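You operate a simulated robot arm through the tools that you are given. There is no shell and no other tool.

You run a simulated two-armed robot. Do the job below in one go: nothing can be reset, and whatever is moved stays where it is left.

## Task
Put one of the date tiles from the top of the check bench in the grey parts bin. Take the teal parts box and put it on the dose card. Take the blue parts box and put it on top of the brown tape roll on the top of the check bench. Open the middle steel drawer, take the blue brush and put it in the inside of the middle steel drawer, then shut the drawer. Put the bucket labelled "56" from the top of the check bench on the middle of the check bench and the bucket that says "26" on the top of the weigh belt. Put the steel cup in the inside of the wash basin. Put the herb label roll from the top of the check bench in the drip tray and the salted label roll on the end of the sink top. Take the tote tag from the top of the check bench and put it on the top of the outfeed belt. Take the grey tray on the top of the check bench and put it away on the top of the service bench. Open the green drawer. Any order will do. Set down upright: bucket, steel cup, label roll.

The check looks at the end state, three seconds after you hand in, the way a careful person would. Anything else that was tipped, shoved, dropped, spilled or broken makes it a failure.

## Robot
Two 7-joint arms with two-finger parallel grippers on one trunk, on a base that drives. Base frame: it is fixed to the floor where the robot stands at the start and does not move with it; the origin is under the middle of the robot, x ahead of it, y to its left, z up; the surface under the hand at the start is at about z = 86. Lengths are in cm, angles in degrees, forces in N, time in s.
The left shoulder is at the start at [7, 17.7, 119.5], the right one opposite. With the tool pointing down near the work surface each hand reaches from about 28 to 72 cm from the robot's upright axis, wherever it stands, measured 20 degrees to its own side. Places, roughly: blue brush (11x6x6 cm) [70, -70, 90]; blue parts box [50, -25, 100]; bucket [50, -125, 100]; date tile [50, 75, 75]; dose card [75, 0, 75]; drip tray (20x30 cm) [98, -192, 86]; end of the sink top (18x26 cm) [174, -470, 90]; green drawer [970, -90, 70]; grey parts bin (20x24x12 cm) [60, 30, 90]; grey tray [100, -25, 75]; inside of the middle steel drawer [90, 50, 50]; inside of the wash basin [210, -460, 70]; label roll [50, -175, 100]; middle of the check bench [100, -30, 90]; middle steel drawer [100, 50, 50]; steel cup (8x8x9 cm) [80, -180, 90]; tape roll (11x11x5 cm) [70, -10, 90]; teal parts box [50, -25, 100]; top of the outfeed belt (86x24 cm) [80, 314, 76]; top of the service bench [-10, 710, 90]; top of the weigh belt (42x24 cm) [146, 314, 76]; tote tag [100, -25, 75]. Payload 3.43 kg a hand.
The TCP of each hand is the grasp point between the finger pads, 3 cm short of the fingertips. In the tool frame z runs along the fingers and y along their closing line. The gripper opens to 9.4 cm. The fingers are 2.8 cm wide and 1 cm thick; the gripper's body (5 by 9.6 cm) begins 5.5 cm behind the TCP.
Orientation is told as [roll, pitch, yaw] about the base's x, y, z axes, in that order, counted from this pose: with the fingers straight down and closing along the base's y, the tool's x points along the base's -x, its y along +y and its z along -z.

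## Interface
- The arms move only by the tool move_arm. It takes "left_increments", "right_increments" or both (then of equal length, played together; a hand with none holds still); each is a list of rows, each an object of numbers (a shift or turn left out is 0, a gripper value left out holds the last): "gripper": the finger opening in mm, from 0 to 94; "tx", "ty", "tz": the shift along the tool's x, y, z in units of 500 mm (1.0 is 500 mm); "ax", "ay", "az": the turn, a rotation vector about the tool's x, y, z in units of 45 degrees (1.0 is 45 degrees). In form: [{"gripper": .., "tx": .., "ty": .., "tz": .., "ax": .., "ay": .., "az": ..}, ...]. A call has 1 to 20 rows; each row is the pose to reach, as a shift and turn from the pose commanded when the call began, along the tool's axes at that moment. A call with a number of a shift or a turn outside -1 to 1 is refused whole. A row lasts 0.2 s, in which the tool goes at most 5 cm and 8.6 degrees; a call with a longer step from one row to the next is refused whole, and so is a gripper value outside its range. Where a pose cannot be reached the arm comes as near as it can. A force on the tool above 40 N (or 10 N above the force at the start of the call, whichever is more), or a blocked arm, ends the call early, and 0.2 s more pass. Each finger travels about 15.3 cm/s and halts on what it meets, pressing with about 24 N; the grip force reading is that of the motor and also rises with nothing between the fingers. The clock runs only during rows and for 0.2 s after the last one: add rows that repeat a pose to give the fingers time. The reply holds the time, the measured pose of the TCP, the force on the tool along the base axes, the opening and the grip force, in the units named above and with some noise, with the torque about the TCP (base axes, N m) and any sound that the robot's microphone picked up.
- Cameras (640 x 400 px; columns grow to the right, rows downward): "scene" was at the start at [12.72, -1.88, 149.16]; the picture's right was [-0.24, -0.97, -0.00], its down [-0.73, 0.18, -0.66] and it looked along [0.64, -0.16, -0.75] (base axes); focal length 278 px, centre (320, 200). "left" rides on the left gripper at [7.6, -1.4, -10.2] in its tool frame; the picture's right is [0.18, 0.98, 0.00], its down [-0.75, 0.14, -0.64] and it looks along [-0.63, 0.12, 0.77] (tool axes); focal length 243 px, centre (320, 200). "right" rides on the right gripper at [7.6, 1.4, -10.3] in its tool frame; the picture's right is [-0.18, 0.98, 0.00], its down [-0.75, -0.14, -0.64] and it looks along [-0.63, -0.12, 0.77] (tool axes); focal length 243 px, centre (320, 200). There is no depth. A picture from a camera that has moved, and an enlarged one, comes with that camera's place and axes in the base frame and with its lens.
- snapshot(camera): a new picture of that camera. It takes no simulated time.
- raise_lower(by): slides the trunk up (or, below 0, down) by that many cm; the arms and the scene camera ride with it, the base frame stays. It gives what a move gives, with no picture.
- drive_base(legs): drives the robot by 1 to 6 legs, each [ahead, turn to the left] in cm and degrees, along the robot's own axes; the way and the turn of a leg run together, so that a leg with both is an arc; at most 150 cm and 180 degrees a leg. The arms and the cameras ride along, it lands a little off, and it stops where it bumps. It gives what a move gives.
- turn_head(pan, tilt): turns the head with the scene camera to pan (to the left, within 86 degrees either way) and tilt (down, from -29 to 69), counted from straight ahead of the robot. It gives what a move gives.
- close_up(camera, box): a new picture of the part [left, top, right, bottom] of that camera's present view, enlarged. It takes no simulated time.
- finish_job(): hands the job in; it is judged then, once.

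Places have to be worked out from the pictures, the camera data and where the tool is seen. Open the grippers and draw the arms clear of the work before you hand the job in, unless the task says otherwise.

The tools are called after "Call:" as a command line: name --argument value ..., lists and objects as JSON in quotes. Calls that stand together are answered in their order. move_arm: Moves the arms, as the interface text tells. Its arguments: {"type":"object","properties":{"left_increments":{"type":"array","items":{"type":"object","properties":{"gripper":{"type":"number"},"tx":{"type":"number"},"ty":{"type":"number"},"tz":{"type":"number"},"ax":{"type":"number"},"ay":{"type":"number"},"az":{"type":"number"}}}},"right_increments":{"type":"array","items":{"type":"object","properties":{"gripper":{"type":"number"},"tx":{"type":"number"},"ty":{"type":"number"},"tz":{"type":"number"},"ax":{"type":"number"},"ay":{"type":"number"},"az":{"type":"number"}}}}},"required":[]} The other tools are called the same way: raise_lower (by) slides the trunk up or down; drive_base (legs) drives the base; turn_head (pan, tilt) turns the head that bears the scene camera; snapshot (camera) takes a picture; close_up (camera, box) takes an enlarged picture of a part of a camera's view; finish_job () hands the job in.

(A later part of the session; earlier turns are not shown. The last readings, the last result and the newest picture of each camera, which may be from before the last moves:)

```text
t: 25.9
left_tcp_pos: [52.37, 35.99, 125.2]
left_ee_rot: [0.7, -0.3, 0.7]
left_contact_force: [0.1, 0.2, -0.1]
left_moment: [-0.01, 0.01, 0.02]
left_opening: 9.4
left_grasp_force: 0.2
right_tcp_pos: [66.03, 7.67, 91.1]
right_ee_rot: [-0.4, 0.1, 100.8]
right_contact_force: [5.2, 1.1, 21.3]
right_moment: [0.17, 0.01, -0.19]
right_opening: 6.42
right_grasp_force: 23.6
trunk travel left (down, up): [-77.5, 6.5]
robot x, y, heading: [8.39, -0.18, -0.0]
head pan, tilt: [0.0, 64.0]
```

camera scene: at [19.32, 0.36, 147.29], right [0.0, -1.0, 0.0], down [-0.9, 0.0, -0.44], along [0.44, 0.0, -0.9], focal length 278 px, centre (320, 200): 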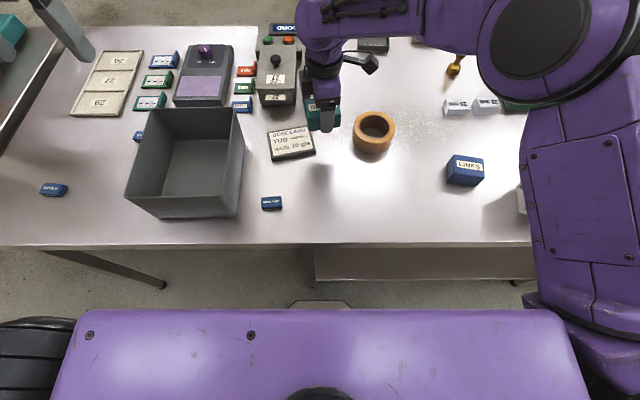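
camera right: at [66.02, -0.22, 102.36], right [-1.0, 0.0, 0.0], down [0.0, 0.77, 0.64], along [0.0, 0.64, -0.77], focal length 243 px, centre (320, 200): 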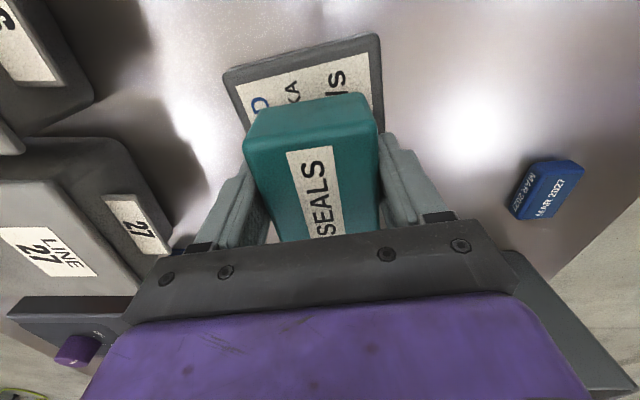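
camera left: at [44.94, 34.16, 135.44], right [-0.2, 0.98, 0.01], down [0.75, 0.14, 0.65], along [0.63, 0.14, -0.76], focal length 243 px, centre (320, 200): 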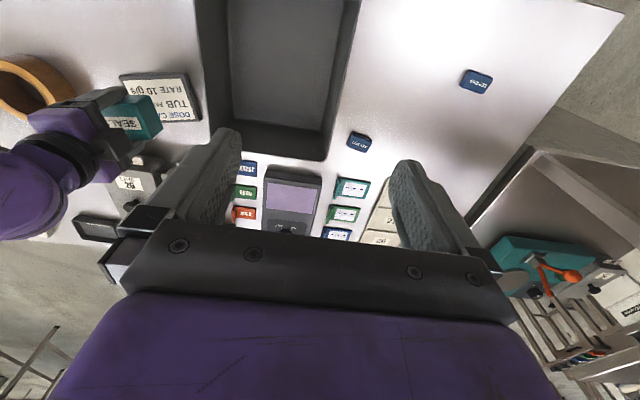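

Contact felt (21 N up) at TCP z≈91.1: the box rests on the card. I ease up 0.3 cm, open, and lift straight up.

Call:
move_arm --right_increments '[{"tz": -0.006}, {"tz": -0.006, "gripper": 94}, {"tz": -0.006, "gripper": 94}, {"tz": -0.006, "gripper": 94}, {"tz": -0.04}, {"tz": -0.12}, {"tz": -0.2}, {"tz": -0.2}]'

Call:
snapshot --camera "right"

Call:
close_up --camera "scene" --box '[220, 80, 380, 180]'

```text
t: 27.6
left_tcp_pos: [52.57, 36.01, 124.97]
left_ee_rot: [0.7, -0.2, 0.7]
left_contact_force: [-0.1, -0.1, -0.5]
left_moment: [-0.03, -0.03, -0.01]
left_opening: 9.4
left_grasp_force: 0.0
right_tcp_pos: [65.93, 7.74, 100.86]
right_ee_rot: [0.0, 0.0, 100.9]
right_contact_force: [-0.4, -0.2, 0.1]
right_moment: [0.03, -0.02, 0.03]
right_opening: 9.39
right_grasp_force: 0.1
trunk travel left (down, up): [-77.5, 6.5]
robot x, y, heading: [8.06, -0.02, -0.0]
head pan, tilt: [0.0, 64.0]
```

```text
taken
camera right: at [65.98, -0.08, 111.11], right [-1.0, 0.0, 0.0], down [0.0, 0.77, 0.64], along [0.0, 0.64, -0.77], focal length 243 px, centre (320, 200)
```

right: 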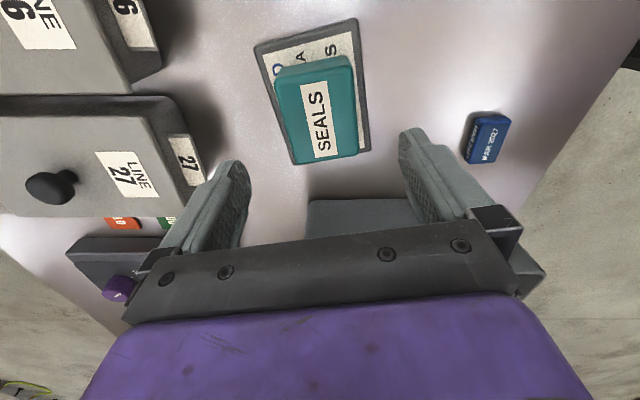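

```text
4.00 times, centred on (300, 130) of scene
camera zoom: at [19.36, 0.0, 147.28], right [0.0, -1.0, 0.0], down [-0.9, 0.0, -0.44], along [0.44, 0.0, -0.9], focal length 1112 px, centre (400, 480)
```

zoom: 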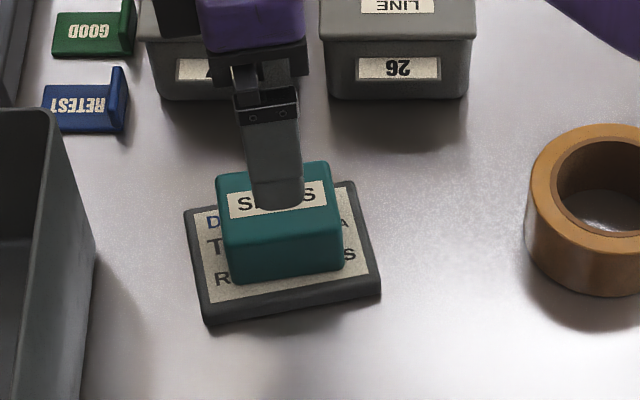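

SEALS sits flat on the card. Next, LINKS: I move the right hand over to about [55.8,-35], turning to yaw ≈79° to match its tilt.

Call:
move_arm --right_increments '[{"tx": 0.08, "ty": 0.036, "tz": -0.06, "az": 0.04}, {"tx": 0.16, "ty": 0.072, "tz": -0.08, "az": 0.09}, {"tx": 0.24, "ty": 0.108, "tz": -0.08, "az": 0.14}, {"tx": 0.32, "ty": 0.144, "tz": -0.08, "az": 0.19}, {"tx": 0.4, "ty": 0.18, "tz": -0.08, "az": 0.24}, {"tx": 0.48, "ty": 0.216, "tz": -0.08, "az": 0.29}, {"tx": 0.56, "ty": 0.252, "tz": -0.08, "az": 0.34}, {"tx": 0.64, "ty": 0.288, "tz": -0.08, "az": 0.39}, {"tx": 0.72, "ty": 0.324, "tz": -0.08, "az": 0.44}, {"tx": 0.8, "ty": 0.36, "tz": -0.08, "az": 0.489}, {"tx": 0.8, "ty": 0.36, "tz": -0.08, "az": 0.489}]'

Call:
snapshot --camera "right"

Call:
snapshot --camera "scene"

```text
refused: row 1 steps farther than a row can; nothing moved
```

```text
taken
camera right: at [65.98, -0.08, 111.11], right [-1.0, 0.0, 0.0], down [0.0, 0.77, 0.64], along [0.0, 0.64, -0.77], focal length 243 px, centre (320, 200)
```

right: 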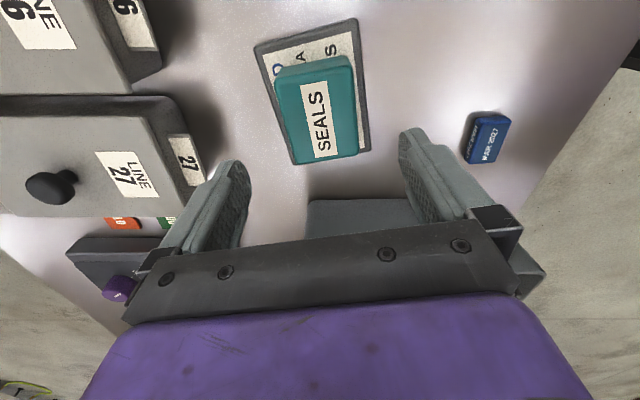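

```text
taken
camera scene: at [19.36, 0.0, 147.28], right [0.0, -1.0, 0.0], down [-0.9, 0.0, -0.44], along [0.44, 0.0, -0.9], focal length 278 px, centre (320, 200)
```

scene: 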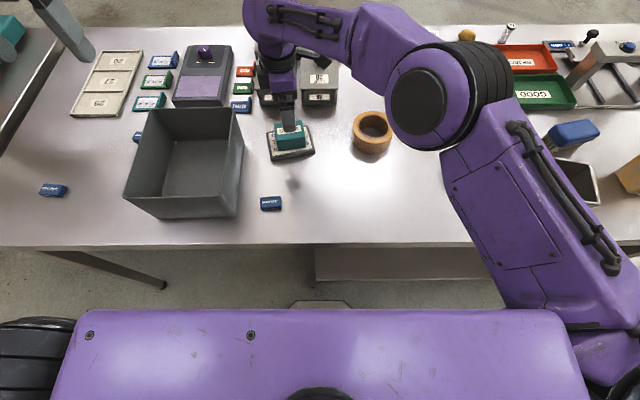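

The first row stepped too far; I resend it with a gentler start.

Call:
move_arm --right_increments '[{"tx": 0.02, "ty": 0.01, "tz": -0.07, "az": 0.04}, {"tx": 0.1, "ty": 0.045, "tz": -0.08, "az": 0.09}, {"tx": 0.18, "ty": 0.081, "tz": -0.08, "az": 0.14}, {"tx": 0.26, "ty": 0.117, "tz": -0.08, "az": 0.19}, {"tx": 0.34, "ty": 0.153, "tz": -0.08, "az": 0.24}, {"tx": 0.42, "ty": 0.189, "tz": -0.08, "az": 0.29}, {"tx": 0.5, "ty": 0.225, "tz": -0.08, "az": 0.34}, {"tx": 0.58, "ty": 0.261, "tz": -0.08, "az": 0.39}, {"tx": 0.66, "ty": 0.297, "tz": -0.08, "az": 0.44}, {"tx": 0.74, "ty": 0.333, "tz": -0.08, "az": 0.489}, {"tx": 0.8, "ty": 0.36, "tz": -0.08, "az": 0.489}, {"tx": 0.8, "ty": 0.36, "tz": -0.08, "az": 0.489}]'

Call:
snapshot --camera "right"

Call:
close_up --camera "scene" --box '[340, 80, 580, 230]'

```text
t: 30.2
left_tcp_pos: [52.55, 35.95, 125.17]
left_ee_rot: [0.6, -0.4, 0.7]
left_contact_force: [-0.6, -0.2, 0.2]
left_moment: [0.02, 0.0, 0.0]
left_opening: 9.38
left_grasp_force: 0.1
right_tcp_pos: [55.87, -34.99, 104.81]
right_ee_rot: [-0.1, 0.3, 78.9]
right_contact_force: [-0.2, 0.0, 0.2]
right_moment: [-0.03, 0.0, 0.02]
right_opening: 9.4
right_grasp_force: 0.0
trunk travel left (down, up): [-77.5, 6.5]
robot x, y, heading: [8.12, -0.1, 0.1]
head pan, tilt: [0.0, 64.0]
```

```text
taken
camera right: at [52.99, -42.27, 115.23], right [-0.93, 0.37, 0.0], down [0.28, 0.71, 0.64], along [0.24, 0.59, -0.77], focal length 243 px, centre (320, 200)
```

right: 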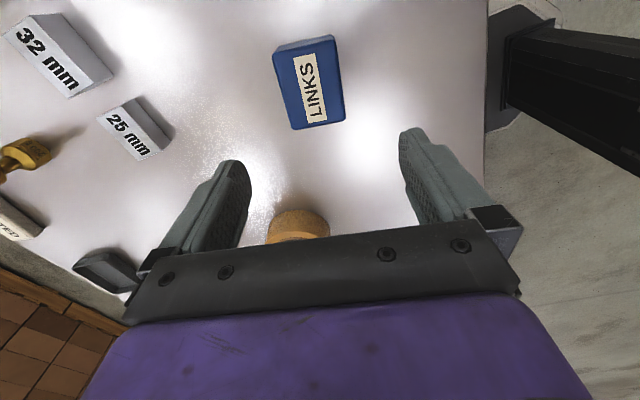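

```text
2.67 times, centred on (460, 155) of scene
camera zoom: at [19.33, 0.05, 147.29], right [0.0, -1.0, 0.0], down [-0.9, 0.0, -0.44], along [0.44, 0.0, -0.9], focal length 741 px, centre (-53, 320)
```

zoom: 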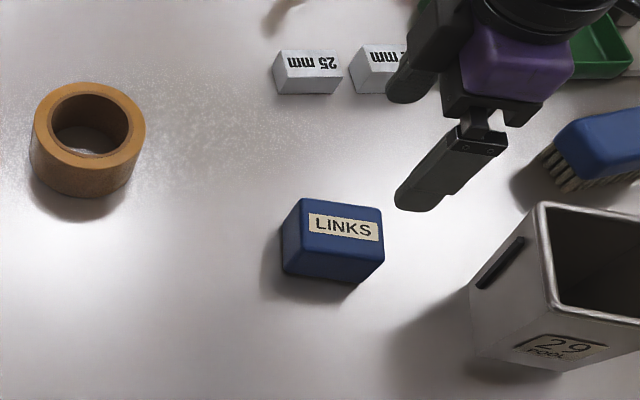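

LINKS' centre comes out ≈[56.3,-35.5]. I shift slightly, descend to z≈95, and check alignment.

Call:
move_arm --right_increments '[{"tx": 0.008, "ty": -0.01, "tz": 0.07}, {"tx": 0.008, "ty": -0.01, "tz": 0.14}, {"tx": 0.008, "ty": -0.01, "tz": 0.196}, {"tx": 0.008, "ty": -0.01, "tz": 0.196}]'

Call:
snapshot --camera "right"

Call:
close_up --camera "scene" --box '[340, 80, 580, 230]'

```text
t: 31.2
left_tcp_pos: [52.54, 36.11, 125.2]
left_ee_rot: [0.7, -0.2, 0.7]
left_contact_force: [-0.2, 0.1, -0.3]
left_moment: [-0.02, -0.01, -0.02]
left_opening: 9.38
left_grasp_force: 0.2
right_tcp_pos: [56.34, -35.48, 95.14]
right_ee_rot: [-0.1, 0.2, 79.0]
right_contact_force: [-0.1, 0.6, 0.7]
right_moment: [0.02, 0.0, 0.0]
right_opening: 9.4
right_grasp_force: 0.1
trunk travel left (down, up): [-77.5, 6.5]
robot x, y, heading: [7.9, -0.05, -0.4]
head pan, tilt: [0.0, 64.0]
```

```text
taken
camera right: at [53.43, -42.8, 105.36], right [-0.93, 0.37, 0.0], down [0.28, 0.71, 0.64], along [0.24, 0.59, -0.77], focal length 243 px, centre (320, 200)
```

right: 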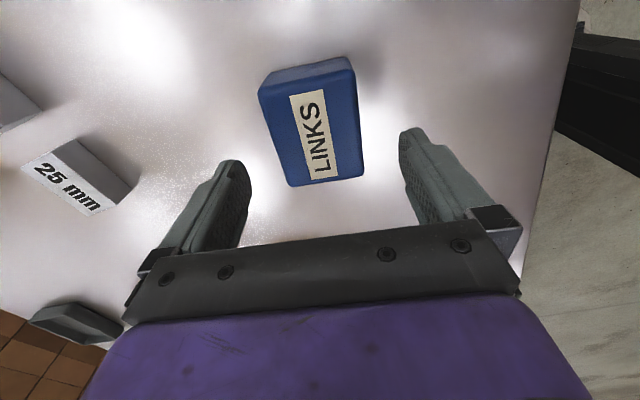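

```text
2.67 times, centred on (460, 155) of scene
camera zoom: at [19.29, -0.05, 147.29], right [0.0, -1.0, 0.0], down [-0.9, 0.0, -0.44], along [0.44, 0.0, -0.9], focal length 741 px, centre (-53, 320)
```

zoom: 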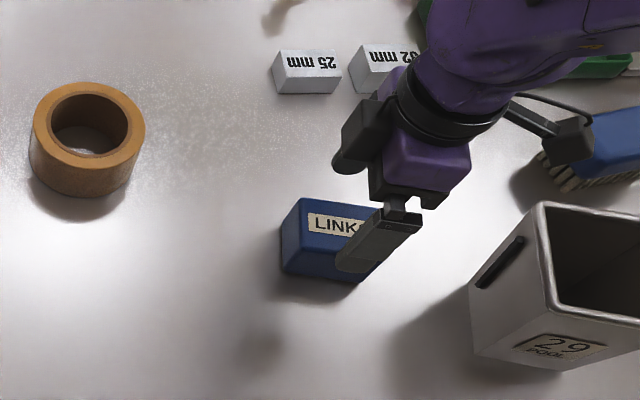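

Well aligned between the fingers. I descend to z≈89.5, close, and lift.

Call:
move_arm --right_increments '[{"tz": 0.06}, {"tz": 0.112}, {"tz": 0.112}, {"tz": 0.112, "gripper": 30}, {"tz": 0.112, "gripper": 30}, {"tz": 0.112, "gripper": 30}, {"tz": 0.06}, {"tz": -0.02}, {"tz": -0.08}, {"tz": -0.12}, {"tz": -0.12}]'

Call:
snapshot --camera "right"

Call:
close_up --camera "scene" --box '[340, 80, 580, 230]'

```text
t: 33.6
left_tcp_pos: [52.56, 35.95, 125.11]
left_ee_rot: [0.8, -0.3, 0.7]
left_contact_force: [-0.2, 0.4, 1.0]
left_moment: [-0.01, -0.01, -0.03]
left_opening: 9.37
left_grasp_force: 0.1
right_tcp_pos: [56.28, -35.41, 101.15]
right_ee_rot: [0.0, 0.2, 78.9]
right_contact_force: [-0.7, 0.1, -1.3]
right_moment: [0.03, 0.0, 0.0]
right_opening: 6.43
right_grasp_force: 23.8
trunk travel left (down, up): [-77.5, 6.5]
robot x, y, heading: [7.69, 0.22, 0.1]
head pan, tilt: [0.0, 64.0]
```

```text
taken
camera right: at [53.43, -42.76, 111.36], right [-0.93, 0.37, 0.0], down [0.28, 0.71, 0.64], along [0.24, 0.59, -0.77], focal length 243 px, centre (320, 200)
```

right: 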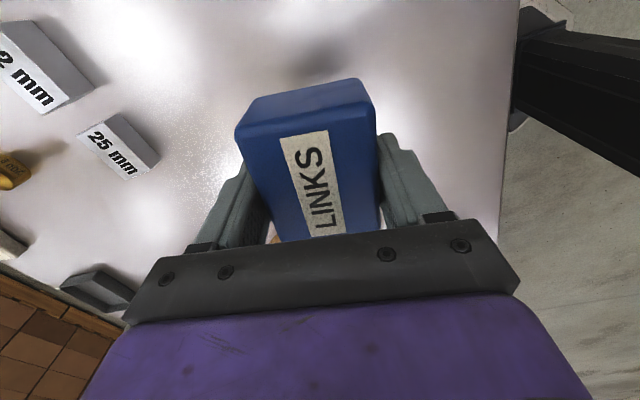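

```text
2.67 times, centred on (460, 155) of scene
camera zoom: at [19.34, -0.04, 147.29], right [0.0, -1.0, 0.0], down [-0.9, 0.0, -0.44], along [0.44, 0.0, -0.9], focal length 741 px, centre (-53, 320)
```

zoom: 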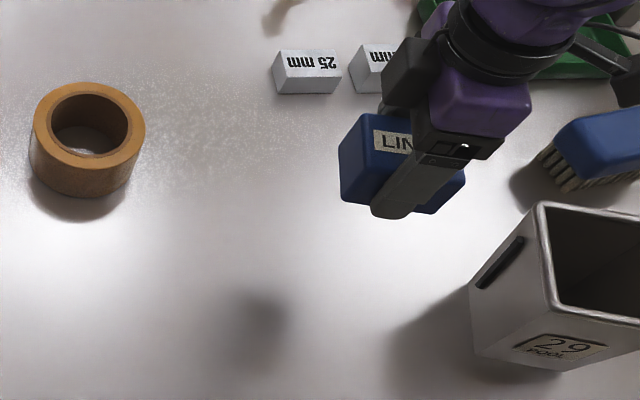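

LINKS is held, its centre about 0.7 cm toward the camera side. The tape roll's centre ≈[67.8,-13.7], so I carry it to TCP [67.9,-13.0] above the roll.

Call:
move_arm --right_increments '[{"tx": -0.06, "ty": -0.017}, {"tx": -0.145, "ty": -0.042}, {"tx": -0.23, "ty": -0.067}, {"tx": -0.315, "ty": -0.092}, {"tx": -0.4, "ty": -0.117}, {"tx": -0.46, "ty": -0.134}, {"tx": -0.484, "ty": -0.141}, {"tx": -0.484, "ty": -0.141}]'

Call:
snapshot --camera "right"

Call:
close_up --camera "scene" --box '[280, 60, 480, 185]'

```text
t: 35.5
left_tcp_pos: [52.65, 35.86, 125.23]
left_ee_rot: [0.7, -0.3, 0.7]
left_contact_force: [-0.8, 0.6, -0.3]
left_moment: [0.03, 0.04, 0.01]
left_opening: 9.44
left_grasp_force: 0.1
right_tcp_pos: [67.84, -13.09, 100.91]
right_ee_rot: [-0.1, 0.1, 78.8]
right_contact_force: [0.1, -0.3, -1.8]
right_moment: [0.02, 0.0, -0.02]
right_opening: 6.4
right_grasp_force: 24.1
trunk travel left (down, up): [-77.5, 6.5]
robot x, y, heading: [7.87, 0.14, -0.1]
head pan, tilt: [0.0, 64.0]
```

```text
taken
camera right: at [64.99, -20.31, 111.31], right [-0.93, 0.37, 0.0], down [0.28, 0.71, 0.64], along [0.24, 0.59, -0.77], focal length 243 px, centre (320, 200)
```

right: 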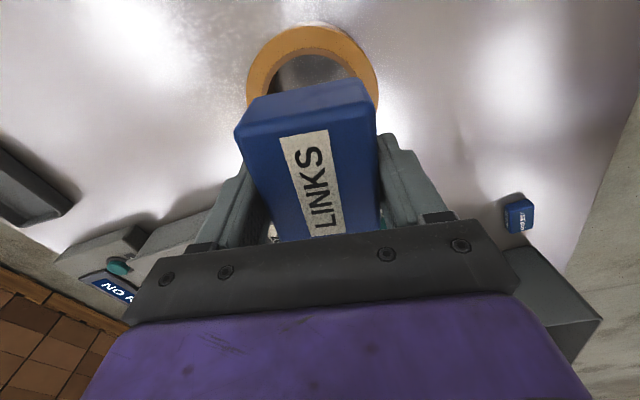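

```text
3.20 times, centred on (380, 122) of scene
camera zoom: at [19.33, -0.03, 147.29], right [0.0, -1.0, 0.0], down [-0.9, 0.0, -0.44], along [0.44, 0.0, -0.9], focal length 890 px, centre (128, 448)
```

zoom: 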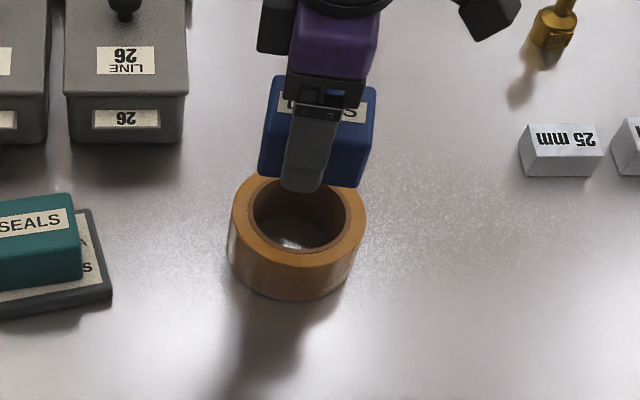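

Wrist and scene views put the ring at ≈[68.1,-13.8]. I nudge +0.35 cm in x and lower to about 1 cm above the ring.

Call:
move_arm --right_increments '[{"tx": -0.001, "ty": -0.007, "tz": 0.04}, {"tx": -0.001, "ty": -0.007, "tz": 0.1}, {"tx": -0.001, "ty": -0.007, "tz": 0.1}]'

Call:
snapshot --camera "right"

Call:
close_up --camera "scene" --box '[280, 60, 480, 185]'

```text
t: 36.2
left_tcp_pos: [52.61, 35.93, 125.14]
left_ee_rot: [0.8, -0.3, 0.6]
left_contact_force: [-0.1, -0.2, -0.4]
left_moment: [-0.03, -0.03, 0.0]
left_opening: 9.4
left_grasp_force: 0.0
right_tcp_pos: [68.26, -13.1, 96.0]
right_ee_rot: [-0.1, 0.2, 78.9]
right_contact_force: [0.1, 0.5, -1.9]
right_moment: [0.02, 0.0, -0.03]
right_opening: 6.42
right_grasp_force: 24.4
trunk travel left (down, up): [-77.5, 6.5]
robot x, y, heading: [7.79, -0.04, -0.1]
head pan, tilt: [0.0, 64.0]
```

```text
taken
camera right: at [65.31, -20.35, 106.32], right [-0.93, 0.37, 0.0], down [0.28, 0.71, 0.64], along [0.24, 0.59, -0.77], focal length 243 px, centre (320, 200)
```

right: 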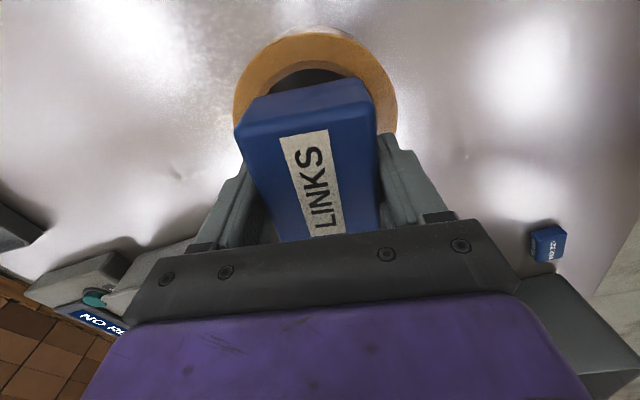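

```text
3.20 times, centred on (380, 122) of scene
camera zoom: at [19.26, -0.01, 147.29], right [0.0, -1.0, 0.0], down [-0.9, 0.0, -0.44], along [0.44, 0.0, -0.9], focal length 890 px, centre (128, 448)
```

zoom: 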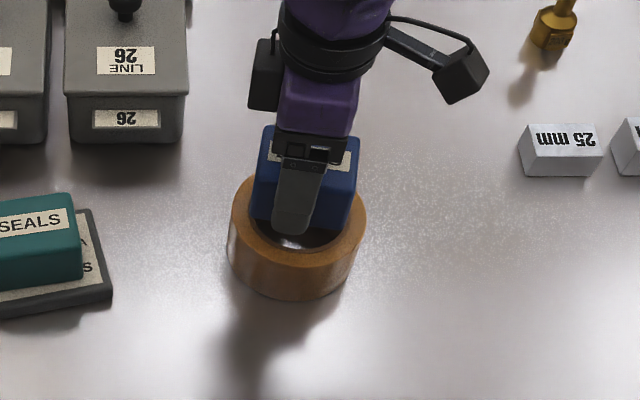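

The box is centred over the ring within a few millimetres. I lower gently to feel contact, expected near z≈94.5.

Call:
move_arm --right_increments '[{"tx": 0.003, "tz": 0.008}, {"tx": 0.004, "tz": 0.016}, {"tx": 0.004, "tz": 0.022}, {"tx": 0.004, "tz": 0.022}]'

Call:
move_arm --right_increments '[{"tz": 0.004}, {"tz": 0.008}, {"tz": 0.012}, {"tz": 0.012}]'

```text
t: 37.2
left_tcp_pos: [52.63, 35.94, 124.92]
left_ee_rot: [0.6, -0.3, 0.7]
left_contact_force: [0.4, 0.7, 0.8]
left_moment: [0.0, -0.02, -0.04]
left_opening: 9.38
left_grasp_force: 0.0
right_tcp_pos: [68.15, -13.37, 94.93]
right_ee_rot: [0.1, 0.1, 78.9]
right_contact_force: [-0.1, 0.5, -1.7]
right_moment: [-0.01, -0.01, -0.03]
right_opening: 6.42
right_grasp_force: 24.3
trunk travel left (down, up): [-77.5, 6.5]
robot x, y, heading: [8.19, -0.03, 0.1]
head pan, tilt: [0.0, 64.0]
```

```text
t: 38.2
left_tcp_pos: [52.54, 35.96, 125.18]
left_ee_rot: [0.6, -0.4, 0.8]
left_contact_force: [0.5, -0.4, 0.2]
left_moment: [0.02, 0.01, 0.01]
left_opening: 9.4
left_grasp_force: 0.0
right_tcp_pos: [68.19, -13.45, 94.33]
right_ee_rot: [0.1, 0.1, 79.0]
right_contact_force: [0.2, -0.4, -1.1]
right_moment: [0.01, -0.02, 0.0]
right_opening: 6.44
right_grasp_force: 24.1
trunk travel left (down, up): [-77.5, 6.5]
robot x, y, heading: [7.49, 0.09, 0.2]
head pan, tilt: [0.0, 64.0]
```

Call:
move_arm --right_increments '[{"tz": 0.004}, {"tz": 0.008}, {"tz": 0.008}]'

Call:
close_up --camera "scene" --box '[280, 60, 480, 185]'

```text
t: 39.0
left_tcp_pos: [52.36, 36.09, 125.24]
left_ee_rot: [0.6, -0.4, 0.7]
left_contact_force: [0.4, 0.2, -0.4]
left_moment: [-0.02, 0.0, -0.01]
left_opening: 9.4
left_grasp_force: 0.1
right_tcp_pos: [68.11, -13.36, 94.29]
right_ee_rot: [-0.4, 0.0, 78.8]
right_contact_force: [4.7, 0.0, 20.1]
right_moment: [-0.22, 0.09, 0.19]
right_opening: 6.42
right_grasp_force: 24.1
trunk travel left (down, up): [-77.5, 6.5]
robot x, y, heading: [8.41, 0.13, 0.1]
head pan, tilt: [0.0, 64.0]
```

```text
3.20 times, centred on (380, 122) of scene
camera zoom: at [19.07, 0.04, 147.33], right [0.0, -1.0, 0.0], down [-0.9, 0.0, -0.44], along [0.44, 0.0, -0.9], focal length 890 px, centre (128, 448)
```

zoom: 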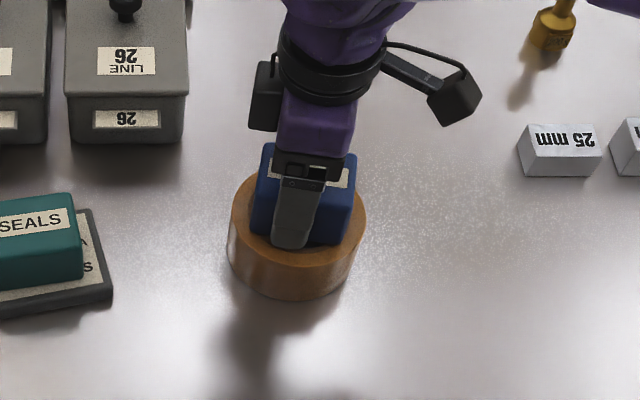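

Contact at z≈94.3 (20 N): the box rests on the ring, centred. I ease off, open and rise.

Call:
move_arm --right_increments '[{"tz": -0.005}, {"tz": -0.005, "gripper": 94}, {"tz": -0.005, "gripper": 94}, {"tz": -0.005, "gripper": 94}, {"tz": -0.04}, {"tz": -0.12}, {"tz": -0.2}, {"tz": -0.28}, {"tz": -0.28}]'

Call:
close_up --camera "scene" --box '[280, 60, 480, 185]'

Call:
snapshot --camera "right"

```text
t: 41.0
left_tcp_pos: [52.57, 35.94, 125.0]
left_ee_rot: [0.7, -0.2, 0.7]
left_contact_force: [0.3, -0.7, 0.3]
left_moment: [-0.01, -0.04, -0.01]
left_opening: 9.37
left_grasp_force: 0.0
right_tcp_pos: [68.15, -13.27, 107.93]
right_ee_rot: [0.0, 0.1, 78.9]
right_contact_force: [0.1, 0.6, 0.2]
right_moment: [-0.04, -0.03, 0.03]
right_opening: 9.42
right_grasp_force: 0.1
trunk travel left (down, up): [-77.5, 6.5]
robot x, y, heading: [8.04, 0.16, -0.1]
head pan, tilt: [0.0, 64.0]
```

```text
3.20 times, centred on (380, 122) of scene
camera zoom: at [19.35, -0.02, 147.28], right [0.0, -1.0, 0.0], down [-0.9, 0.0, -0.44], along [0.44, 0.0, -0.9], focal length 890 px, centre (128, 448)
```

zoom: 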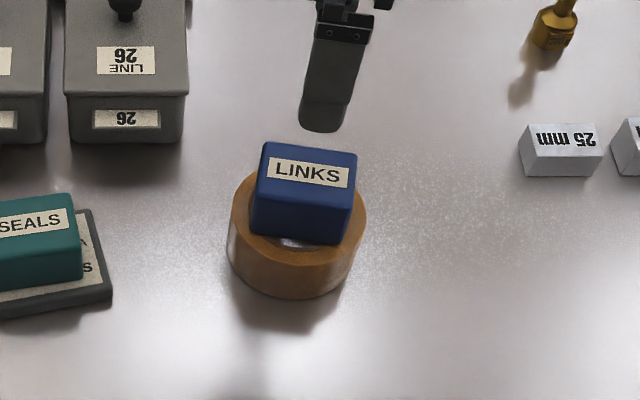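

```text
taken
camera right: at [65.24, -20.56, 118.17], right [-0.93, 0.37, 0.0], down [0.28, 0.71, 0.64], along [0.24, 0.59, -0.77], focal length 243 px, centre (320, 200)
```

right: 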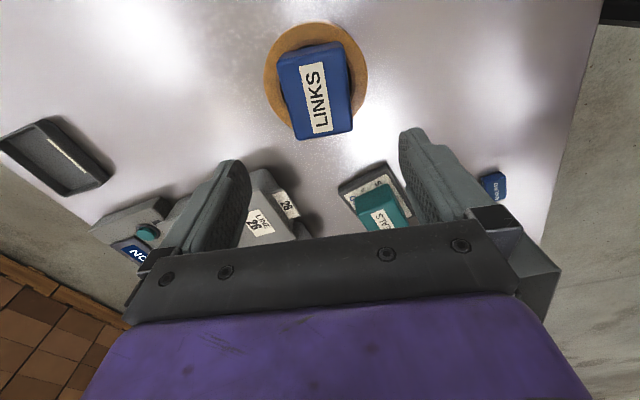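

LINKS sits level on the roll. Now I send the right hand back clear and bring the left hand over the MAR 2027 tile at ≈[47.6,11.8].

Call:
move_arm --left_increments '[{"tx": 0.015, "ty": -0.069, "tz": 0.057, "az": -0.017, "ax": 0.002, "ay": 0.001}, {"tx": 0.03, "ty": -0.138, "tz": 0.114, "az": -0.034, "ax": 0.005, "ay": 0.002}, {"tx": 0.045, "ty": -0.207, "tz": 0.171, "az": -0.05, "ax": 0.008, "ay": 0.003}, {"tx": 0.06, "ty": -0.275, "tz": 0.229, "az": -0.07, "ax": 0.01, "ay": 0.004}, {"tx": 0.076, "ty": -0.344, "tz": 0.286, "az": -0.09, "ax": 0.012, "ay": 0.005}, {"tx": 0.091, "ty": -0.413, "tz": 0.343, "az": -0.1, "ax": 0.014, "ay": 0.006}, {"tx": 0.106, "ty": -0.482, "tz": 0.4, "az": -0.12, "ax": 0.0156, "ay": 0.0067}, {"tx": 0.106, "ty": -0.482, "tz": 0.4, "az": -0.12, "ax": 0.0156, "ay": 0.0067}]' --right_increments '[{"tx": 0.06, "ty": 0.03, "tz": -0.05}, {"tx": 0.14, "ty": 0.07, "tz": -0.07}, {"tx": 0.22, "ty": 0.11, "tz": -0.1}, {"tx": 0.3, "ty": 0.15, "tz": -0.13}, {"tx": 0.38, "ty": 0.19, "tz": -0.16}, {"tx": 0.46, "ty": 0.23, "tz": -0.19}, {"tx": 0.52, "ty": 0.264, "tz": -0.2}, {"tx": 0.52, "ty": 0.264, "tz": -0.2}]'

Call:
snapshot --camera "left"

Call:
close_up --camera "scene" --box '[200, 130, 360, 230]'

```text
t: 42.9
left_tcp_pos: [47.6, 12.42, 104.5]
left_ee_rot: [-0.2, -0.1, 6.2]
left_contact_force: [0.4, -0.4, -0.4]
left_moment: [-0.06, -0.02, -0.01]
left_opening: 9.39
left_grasp_force: 0.1
right_tcp_pos: [50.22, -35.92, 118.27]
right_ee_rot: [-0.2, 0.4, 78.8]
right_contact_force: [-0.1, 1.4, -0.2]
right_moment: [-0.07, 0.01, 0.01]
right_opening: 9.38
right_grasp_force: 0.0
trunk travel left (down, up): [-77.5, 6.5]
robot x, y, heading: [7.56, -0.13, 0.1]
head pan, tilt: [0.0, 64.0]
```

```text
taken
camera left: at [40.22, 10.33, 114.85], right [-0.29, 0.96, -0.01], down [0.73, 0.22, 0.64], along [0.62, 0.18, -0.77], focal length 243 px, centre (320, 200)
```

left: 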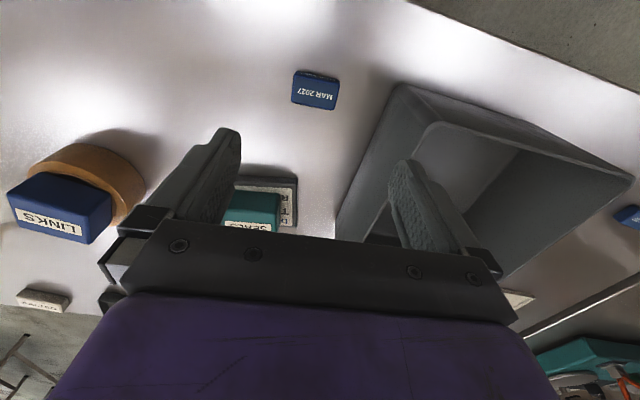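

```text
4.00 times, centred on (280, 180) of scene
camera zoom: at [19.3, 0.56, 147.29], right [0.0, -1.0, 0.0], down [-0.9, 0.0, -0.44], along [0.44, 0.0, -0.9], focal length 1112 px, centre (480, 280)
```

zoom: 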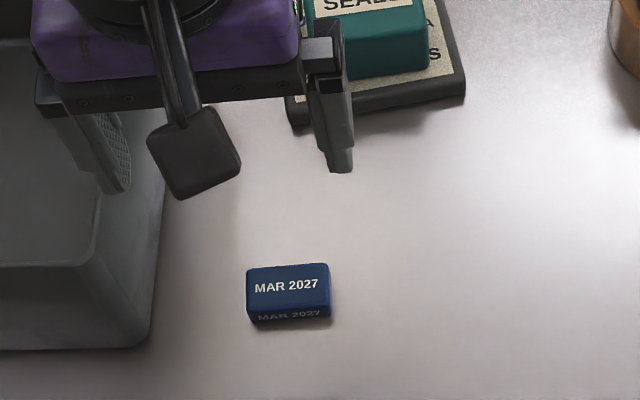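

Tile seen at ≈[47.8,11.7] by both cameras. I lower the left hand around it to z≈90, keeping clear of the bin wall at y≈19.6.

Call:
move_arm --left_increments '[{"tx": -0.002, "ty": -0.016, "tz": 0.07}, {"tx": -0.002, "ty": -0.016, "tz": 0.15}, {"tx": -0.002, "ty": -0.016, "tz": 0.23}, {"tx": -0.002, "ty": -0.016, "tz": 0.29}, {"tx": -0.002, "ty": -0.016, "tz": 0.29}]'

Call:
snapshot --camera "left"

Call:
close_up --camera "scene" --box '[200, 130, 360, 230]'

```text
t: 44.0
left_tcp_pos: [47.87, 11.13, 90.03]
left_ee_rot: [0.0, -0.1, 6.0]
left_contact_force: [0.3, 0.2, -0.2]
left_moment: [-0.02, -0.02, 0.01]
left_opening: 9.4
left_grasp_force: 0.1
right_tcp_pos: [50.11, -36.36, 118.17]
right_ee_rot: [-0.1, 0.2, 78.9]
right_contact_force: [-0.1, 1.4, 0.2]
right_moment: [-0.02, -0.02, 0.0]
right_opening: 9.43
right_grasp_force: 0.0
trunk travel left (down, up): [-77.5, 6.5]
robot x, y, heading: [7.38, 0.08, 0.1]
head pan, tilt: [0.0, 64.0]
```

```text
taken
camera left: at [40.5, 9.14, 100.44], right [-0.29, 0.96, 0.0], down [0.73, 0.22, 0.64], along [0.62, 0.18, -0.77], focal length 243 px, centre (320, 200)
```

left: 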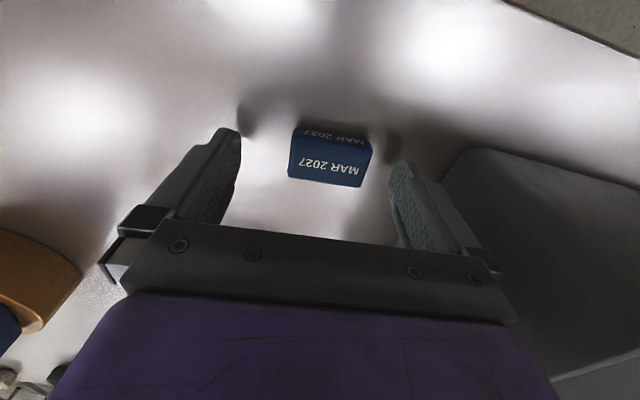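

```text
4.00 times, centred on (280, 180) of scene
camera zoom: at [19.23, 0.06, 147.3], right [0.0, -1.0, 0.0], down [-0.9, 0.0, -0.44], along [0.44, 0.0, -0.9], focal length 1112 px, centre (480, 280)
```

zoom: 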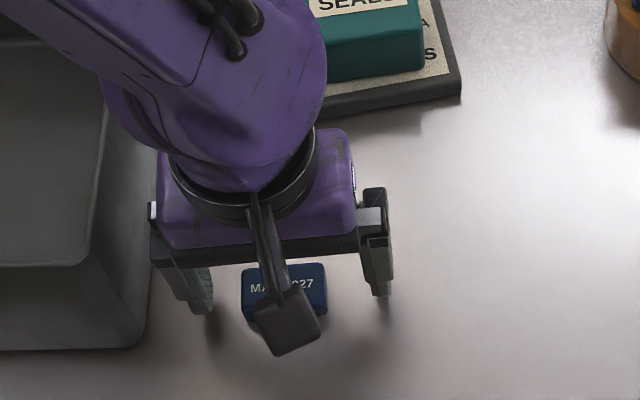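

The tile lies centred between the fingers. I lower to z≈89.2 in small steps and close.

Call:
move_arm --left_increments '[{"tz": 0.006}, {"tz": 0.012}, {"tz": 0.016}, {"tz": 0.016}]'

Call:
move_arm --left_increments '[{"gripper": 30}, {"gripper": 20}, {"gripper": 20}, {"gripper": 20}]'

```text
t: 45.0
left_tcp_pos: [47.92, 11.08, 89.43]
left_ee_rot: [0.0, 0.1, 6.1]
left_contact_force: [-0.4, 0.1, 0.4]
left_moment: [0.01, 0.0, -0.01]
left_opening: 9.39
left_grasp_force: 0.1
right_tcp_pos: [50.27, -36.35, 117.96]
right_ee_rot: [-0.1, 0.1, 78.9]
right_contact_force: [-0.1, -0.4, 0.1]
right_moment: [0.02, -0.02, -0.02]
right_opening: 9.39
right_grasp_force: 0.0
trunk travel left (down, up): [-77.5, 6.5]
robot x, y, heading: [8.18, 0.09, -0.2]
head pan, tilt: [0.0, 64.0]
```

```text
t: 46.0
left_tcp_pos: [47.88, 11.26, 89.59]
left_ee_rot: [0.0, 0.0, 6.1]
left_contact_force: [0.5, 0.0, -0.4]
left_moment: [0.02, -0.06, 0.01]
left_opening: 4.87
left_grasp_force: 24.0
right_tcp_pos: [50.27, -36.4, 117.95]
right_ee_rot: [0.0, 0.0, 78.8]
right_contact_force: [-0.8, 0.0, -0.5]
right_moment: [-0.05, -0.03, -0.01]
right_opening: 9.42
right_grasp_force: 0.1
trunk travel left (down, up): [-77.5, 6.5]
robot x, y, heading: [7.98, -0.15, -0.1]
head pan, tilt: [0.0, 64.0]
```

Gripped at 4.9 cm. I lift and carry it over the bin centre ≈[55.5,29.5].

Call:
move_arm --left_increments '[{"tz": -0.05}, {"tz": -0.13}, {"tz": -0.22}, {"tz": -0.31}, {"tz": -0.34}, {"tx": -0.04, "ty": 0.07, "tz": -0.34}, {"tx": -0.08, "ty": 0.15, "tz": -0.34}, {"tx": -0.13, "ty": 0.23, "tz": -0.34}, {"tx": -0.17, "ty": 0.31, "tz": -0.34}, {"tx": -0.19, "ty": 0.345, "tz": -0.34}, {"tx": -0.19, "ty": 0.345, "tz": -0.34}]'

Call:
snapshot --camera "left"

Call:
snapshot --camera "scene"

```text
t: 48.5
left_tcp_pos: [55.55, 29.42, 106.59]
left_ee_rot: [0.0, 0.0, 6.1]
left_contact_force: [-0.2, -0.3, -0.7]
left_moment: [0.02, -0.03, -0.02]
left_opening: 4.89
left_grasp_force: 24.2
right_tcp_pos: [50.3, -36.4, 117.92]
right_ee_rot: [0.0, 0.1, 78.9]
right_contact_force: [0.8, 0.4, -0.2]
right_moment: [0.0, 0.01, 0.01]
right_opening: 9.38
right_grasp_force: 0.1
trunk travel left (down, up): [-77.5, 6.5]
robot x, y, heading: [8.09, -0.09, -0.1]
head pan, tilt: [0.0, 64.0]
```

```text
taken
camera left: at [48.16, 27.29, 116.73], right [-0.29, 0.96, 0.0], down [0.73, 0.22, 0.64], along [0.62, 0.18, -0.77], focal length 243 px, centre (320, 200)
```

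left: 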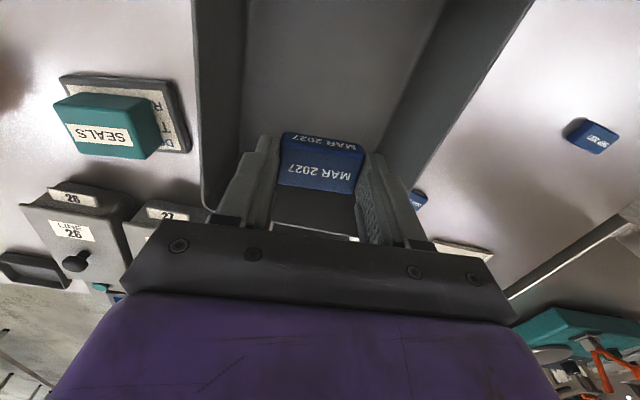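

```text
taken
camera scene: at [19.29, -0.13, 147.29], right [0.0, -1.0, 0.0], down [-0.9, 0.0, -0.44], along [0.44, 0.0, -0.9], focal length 278 px, centre (320, 200)
```

scene: 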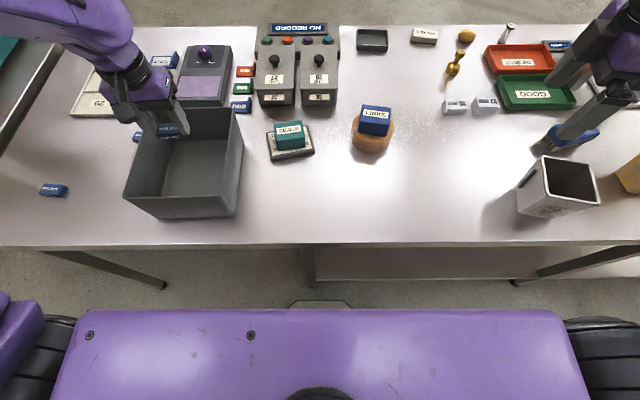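

The tile is over the middle of the bin. I lower to just above the bin floor, feeling for contact, then release.

Call:
move_arm --left_increments '[{"tz": 0.07}, {"tz": 0.15}, {"tz": 0.23}, {"tz": 0.29}, {"tz": 0.305}, {"tz": 0.305}]'

Call:
snapshot --camera "scene"

```text
t: 49.9
left_tcp_pos: [55.38, 29.46, 91.03]
left_ee_rot: [0.0, -0.1, 6.2]
left_contact_force: [0.3, 0.1, -0.3]
left_moment: [-0.02, 0.0, -0.03]
left_opening: 4.86
left_grasp_force: 24.2
right_tcp_pos: [50.3, -36.33, 117.87]
right_ee_rot: [-0.1, 0.2, 78.9]
right_contact_force: [0.0, -0.4, 0.0]
right_moment: [0.01, 0.02, -0.02]
right_opening: 9.39
right_grasp_force: 0.1
trunk travel left (down, up): [-77.5, 6.5]
robot x, y, heading: [7.87, 0.05, -0.1]
head pan, tilt: [0.0, 64.0]
```

```text
taken
camera scene: at [19.3, -0.04, 147.29], right [0.0, -1.0, 0.0], down [-0.9, 0.0, -0.44], along [0.44, 0.0, -0.9], focal length 278 px, centre (320, 200)
```

scene: 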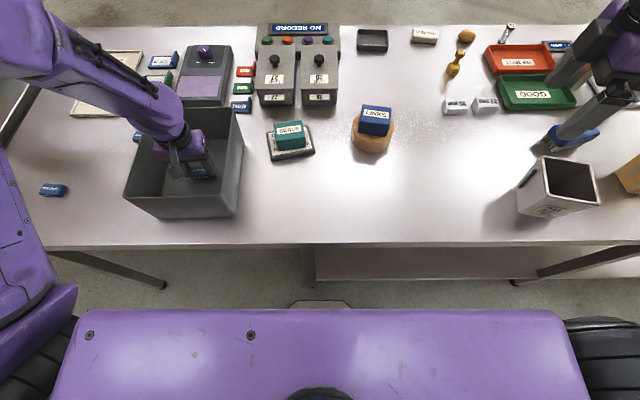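

Tile bottom is about 1 cm above the floor. I lower 0.6 more, open moderately, and lift out.

Call:
move_arm --left_increments '[{"tz": 0.006}, {"tz": 0.012}, {"tz": 0.012, "gripper": 70}, {"tz": 0.012, "gripper": 70}, {"tz": 0.012, "gripper": 70}, {"tz": -0.05}, {"tz": -0.14}, {"tz": -0.23}, {"tz": -0.32}, {"tz": -0.4}, {"tz": -0.4}]'

Call:
close_up --camera "scene" --box '[40, 80, 280, 230]'

Call:
snapshot --camera "left"

```text
t: 52.2
left_tcp_pos: [55.48, 29.57, 111.17]
left_ee_rot: [-0.2, -0.1, 6.1]
left_contact_force: [0.5, 0.2, -0.3]
left_moment: [0.03, 0.05, 0.01]
left_opening: 6.99
left_grasp_force: 0.0
right_tcp_pos: [50.27, -36.35, 118.06]
right_ee_rot: [0.0, 0.2, 79.0]
right_contact_force: [-0.5, 0.4, 0.0]
right_moment: [-0.01, 0.0, 0.0]
right_opening: 9.4
right_grasp_force: 0.1
trunk travel left (down, up): [-77.5, 6.5]
robot x, y, heading: [7.67, -0.22, 0.2]
head pan, tilt: [0.0, 64.0]
```

```text
2.67 times, centred on (160, 155) of scene
camera zoom: at [19.38, -0.02, 147.28], right [0.0, -1.0, 0.0], down [-0.9, 0.0, -0.44], along [0.44, 0.0, -0.9], focal length 741 px, centre (747, 320)
```

zoom: 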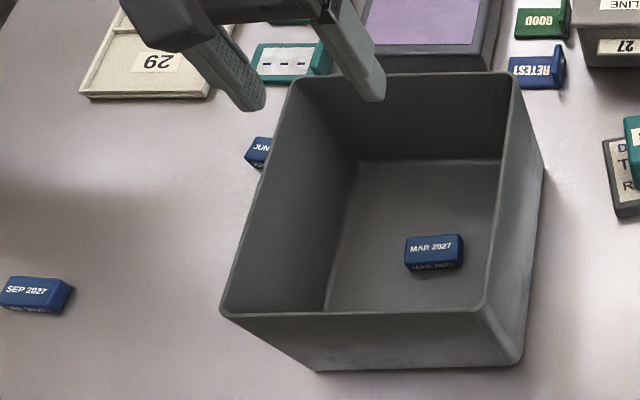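

```text
taken
camera left: at [48.11, 27.39, 121.4], right [-0.29, 0.96, 0.0], down [0.73, 0.22, 0.64], along [0.62, 0.18, -0.77], focal length 243 px, centre (320, 200)
```

left: 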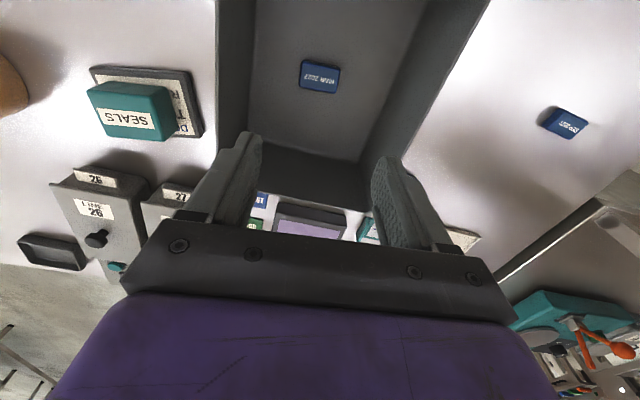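

The tile lies in the bin. Three items done. I now tuck both arms in and turn the right wrist back, before driving to survey the right part of the bench.

Call:
move_arm --left_increments '[{"tz": -0.06, "tx": 0.03}, {"tz": -0.12, "tx": 0.09, "ty": -0.01, "az": 0.03}, {"tz": -0.18, "tx": 0.15, "ty": -0.02, "az": 0.06}, {"tz": -0.24, "tx": 0.21, "ty": -0.03, "az": 0.09}, {"tz": -0.28, "tx": 0.27, "ty": -0.045, "az": 0.12}, {"tz": -0.28, "tx": 0.318, "ty": -0.056, "az": 0.133}, {"tz": -0.28, "tx": 0.318, "ty": -0.056, "az": 0.133}]' --right_increments '[{"tx": -0.02, "ty": 0.04, "tz": -0.03, "az": 0.16}, {"tx": -0.04, "ty": 0.08, "tz": -0.06, "az": 0.33}, {"tx": -0.06, "ty": 0.12, "tz": -0.09, "az": 0.5}, {"tx": -0.08, "ty": 0.16, "tz": -0.12, "az": 0.67}, {"tx": -0.1, "ty": 0.2, "tz": -0.14, "az": 0.84}, {"tx": -0.124, "ty": 0.234, "tz": -0.14, "az": 1.0}, {"tx": -0.124, "ty": 0.234, "tz": -0.14, "az": 1.0}]'

Call:
move_arm --right_increments '[{"az": 0.15}, {"az": 0.3}, {"az": 0.45}, {"az": 0.6}, {"az": 0.75}, {"az": 0.755}]'

Call:
drive_base --legs '[[-28, 0], [0, -90], [70, 0]]'

Call:
turn_head --pan 70 --tilt 35

Call:
snapshot --camera "scene"

```text
t: 53.9
left_tcp_pos: [51.17, 31.75, 124.13]
left_ee_rot: [-1.0, -0.2, 0.2]
left_contact_force: [0.3, 0.1, 0.9]
left_moment: [0.0, -0.01, -0.02]
left_opening: 6.99
left_grasp_force: 0.1
left hand out of reach, approached as far as the arm can: row 2, 3, 4, 5, 6, 7
right_tcp_pos: [39.96, -27.83, 124.91]
right_ee_rot: [-0.3, 0.2, 33.9]
right_contact_force: [-0.7, -0.3, 0.2]
right_moment: [0.0, 0.0, 0.0]
right_opening: 9.4
right_grasp_force: 0.0
trunk travel left (down, up): [-77.5, 6.5]
robot x, y, heading: [8.11, 0.28, 0.0]
head pan, tilt: [0.0, 64.0]
```

```text
t: 55.2
left_tcp_pos: [51.08, 31.71, 124.02]
left_ee_rot: [-1.0, 0.1, 0.2]
left_contact_force: [-0.4, -0.6, 0.1]
left_moment: [0.04, -0.04, 0.02]
left_opening: 6.99
left_grasp_force: 0.0
right_tcp_pos: [39.92, -27.89, 124.91]
right_ee_rot: [-0.1, 0.0, -0.2]
right_contact_force: [-0.2, -0.1, -0.5]
right_moment: [0.0, -0.02, -0.01]
right_opening: 9.4
right_grasp_force: 0.0
trunk travel left (down, up): [-77.5, 6.5]
robot x, y, heading: [8.17, 0.28, -0.1]
head pan, tilt: [0.0, 64.0]
```

```text
t: 64.4
left_tcp_pos: [13.15, -112.01, 124.0]
left_ee_rot: [-1.0, 0.0, -88.9]
left_contact_force: [0.6, 0.5, -0.1]
left_moment: [0.02, 0.03, 0.01]
left_opening: 7.0
left_grasp_force: 0.1
right_tcp_pos: [-46.67, -101.75, 124.95]
right_ee_rot: [-0.2, -0.1, -89.3]
right_contact_force: [0.5, 0.5, -0.5]
right_moment: [0.01, -0.01, -0.02]
right_opening: 9.4
right_grasp_force: 0.0
trunk travel left (down, up): [-77.5, 6.5]
robot x, y, heading: [-19.35, -69.51, -89.4]
head pan, tilt: [0.0, 64.0]
```

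```text
t: 65.8
left_tcp_pos: [13.34, -112.02, 123.92]
left_ee_rot: [-1.1, 0.0, -88.9]
left_contact_force: [-0.4, 0.0, -1.0]
left_moment: [0.01, -0.02, -0.01]
left_opening: 6.99
left_grasp_force: 0.1
right_tcp_pos: [-46.56, -101.77, 124.83]
right_ee_rot: [-0.1, 0.0, -89.2]
right_contact_force: [-0.2, 0.2, 0.4]
right_moment: [0.02, -0.01, 0.0]
right_opening: 9.38
right_grasp_force: 0.1
trunk travel left (down, up): [-77.5, 6.5]
robot x, y, heading: [-19.73, -70.0, -89.0]
head pan, tilt: [70.0, 35.0]
```

```text
taken
camera scene: at [-10.78, -77.33, 151.16], right [-0.33, -0.94, 0.0], down [-0.54, 0.19, -0.82], along [0.77, -0.27, -0.57], focal length 278 px, centre (320, 200)
```

scene: 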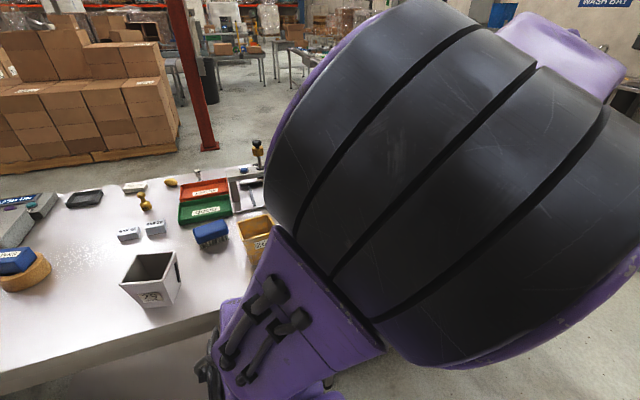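

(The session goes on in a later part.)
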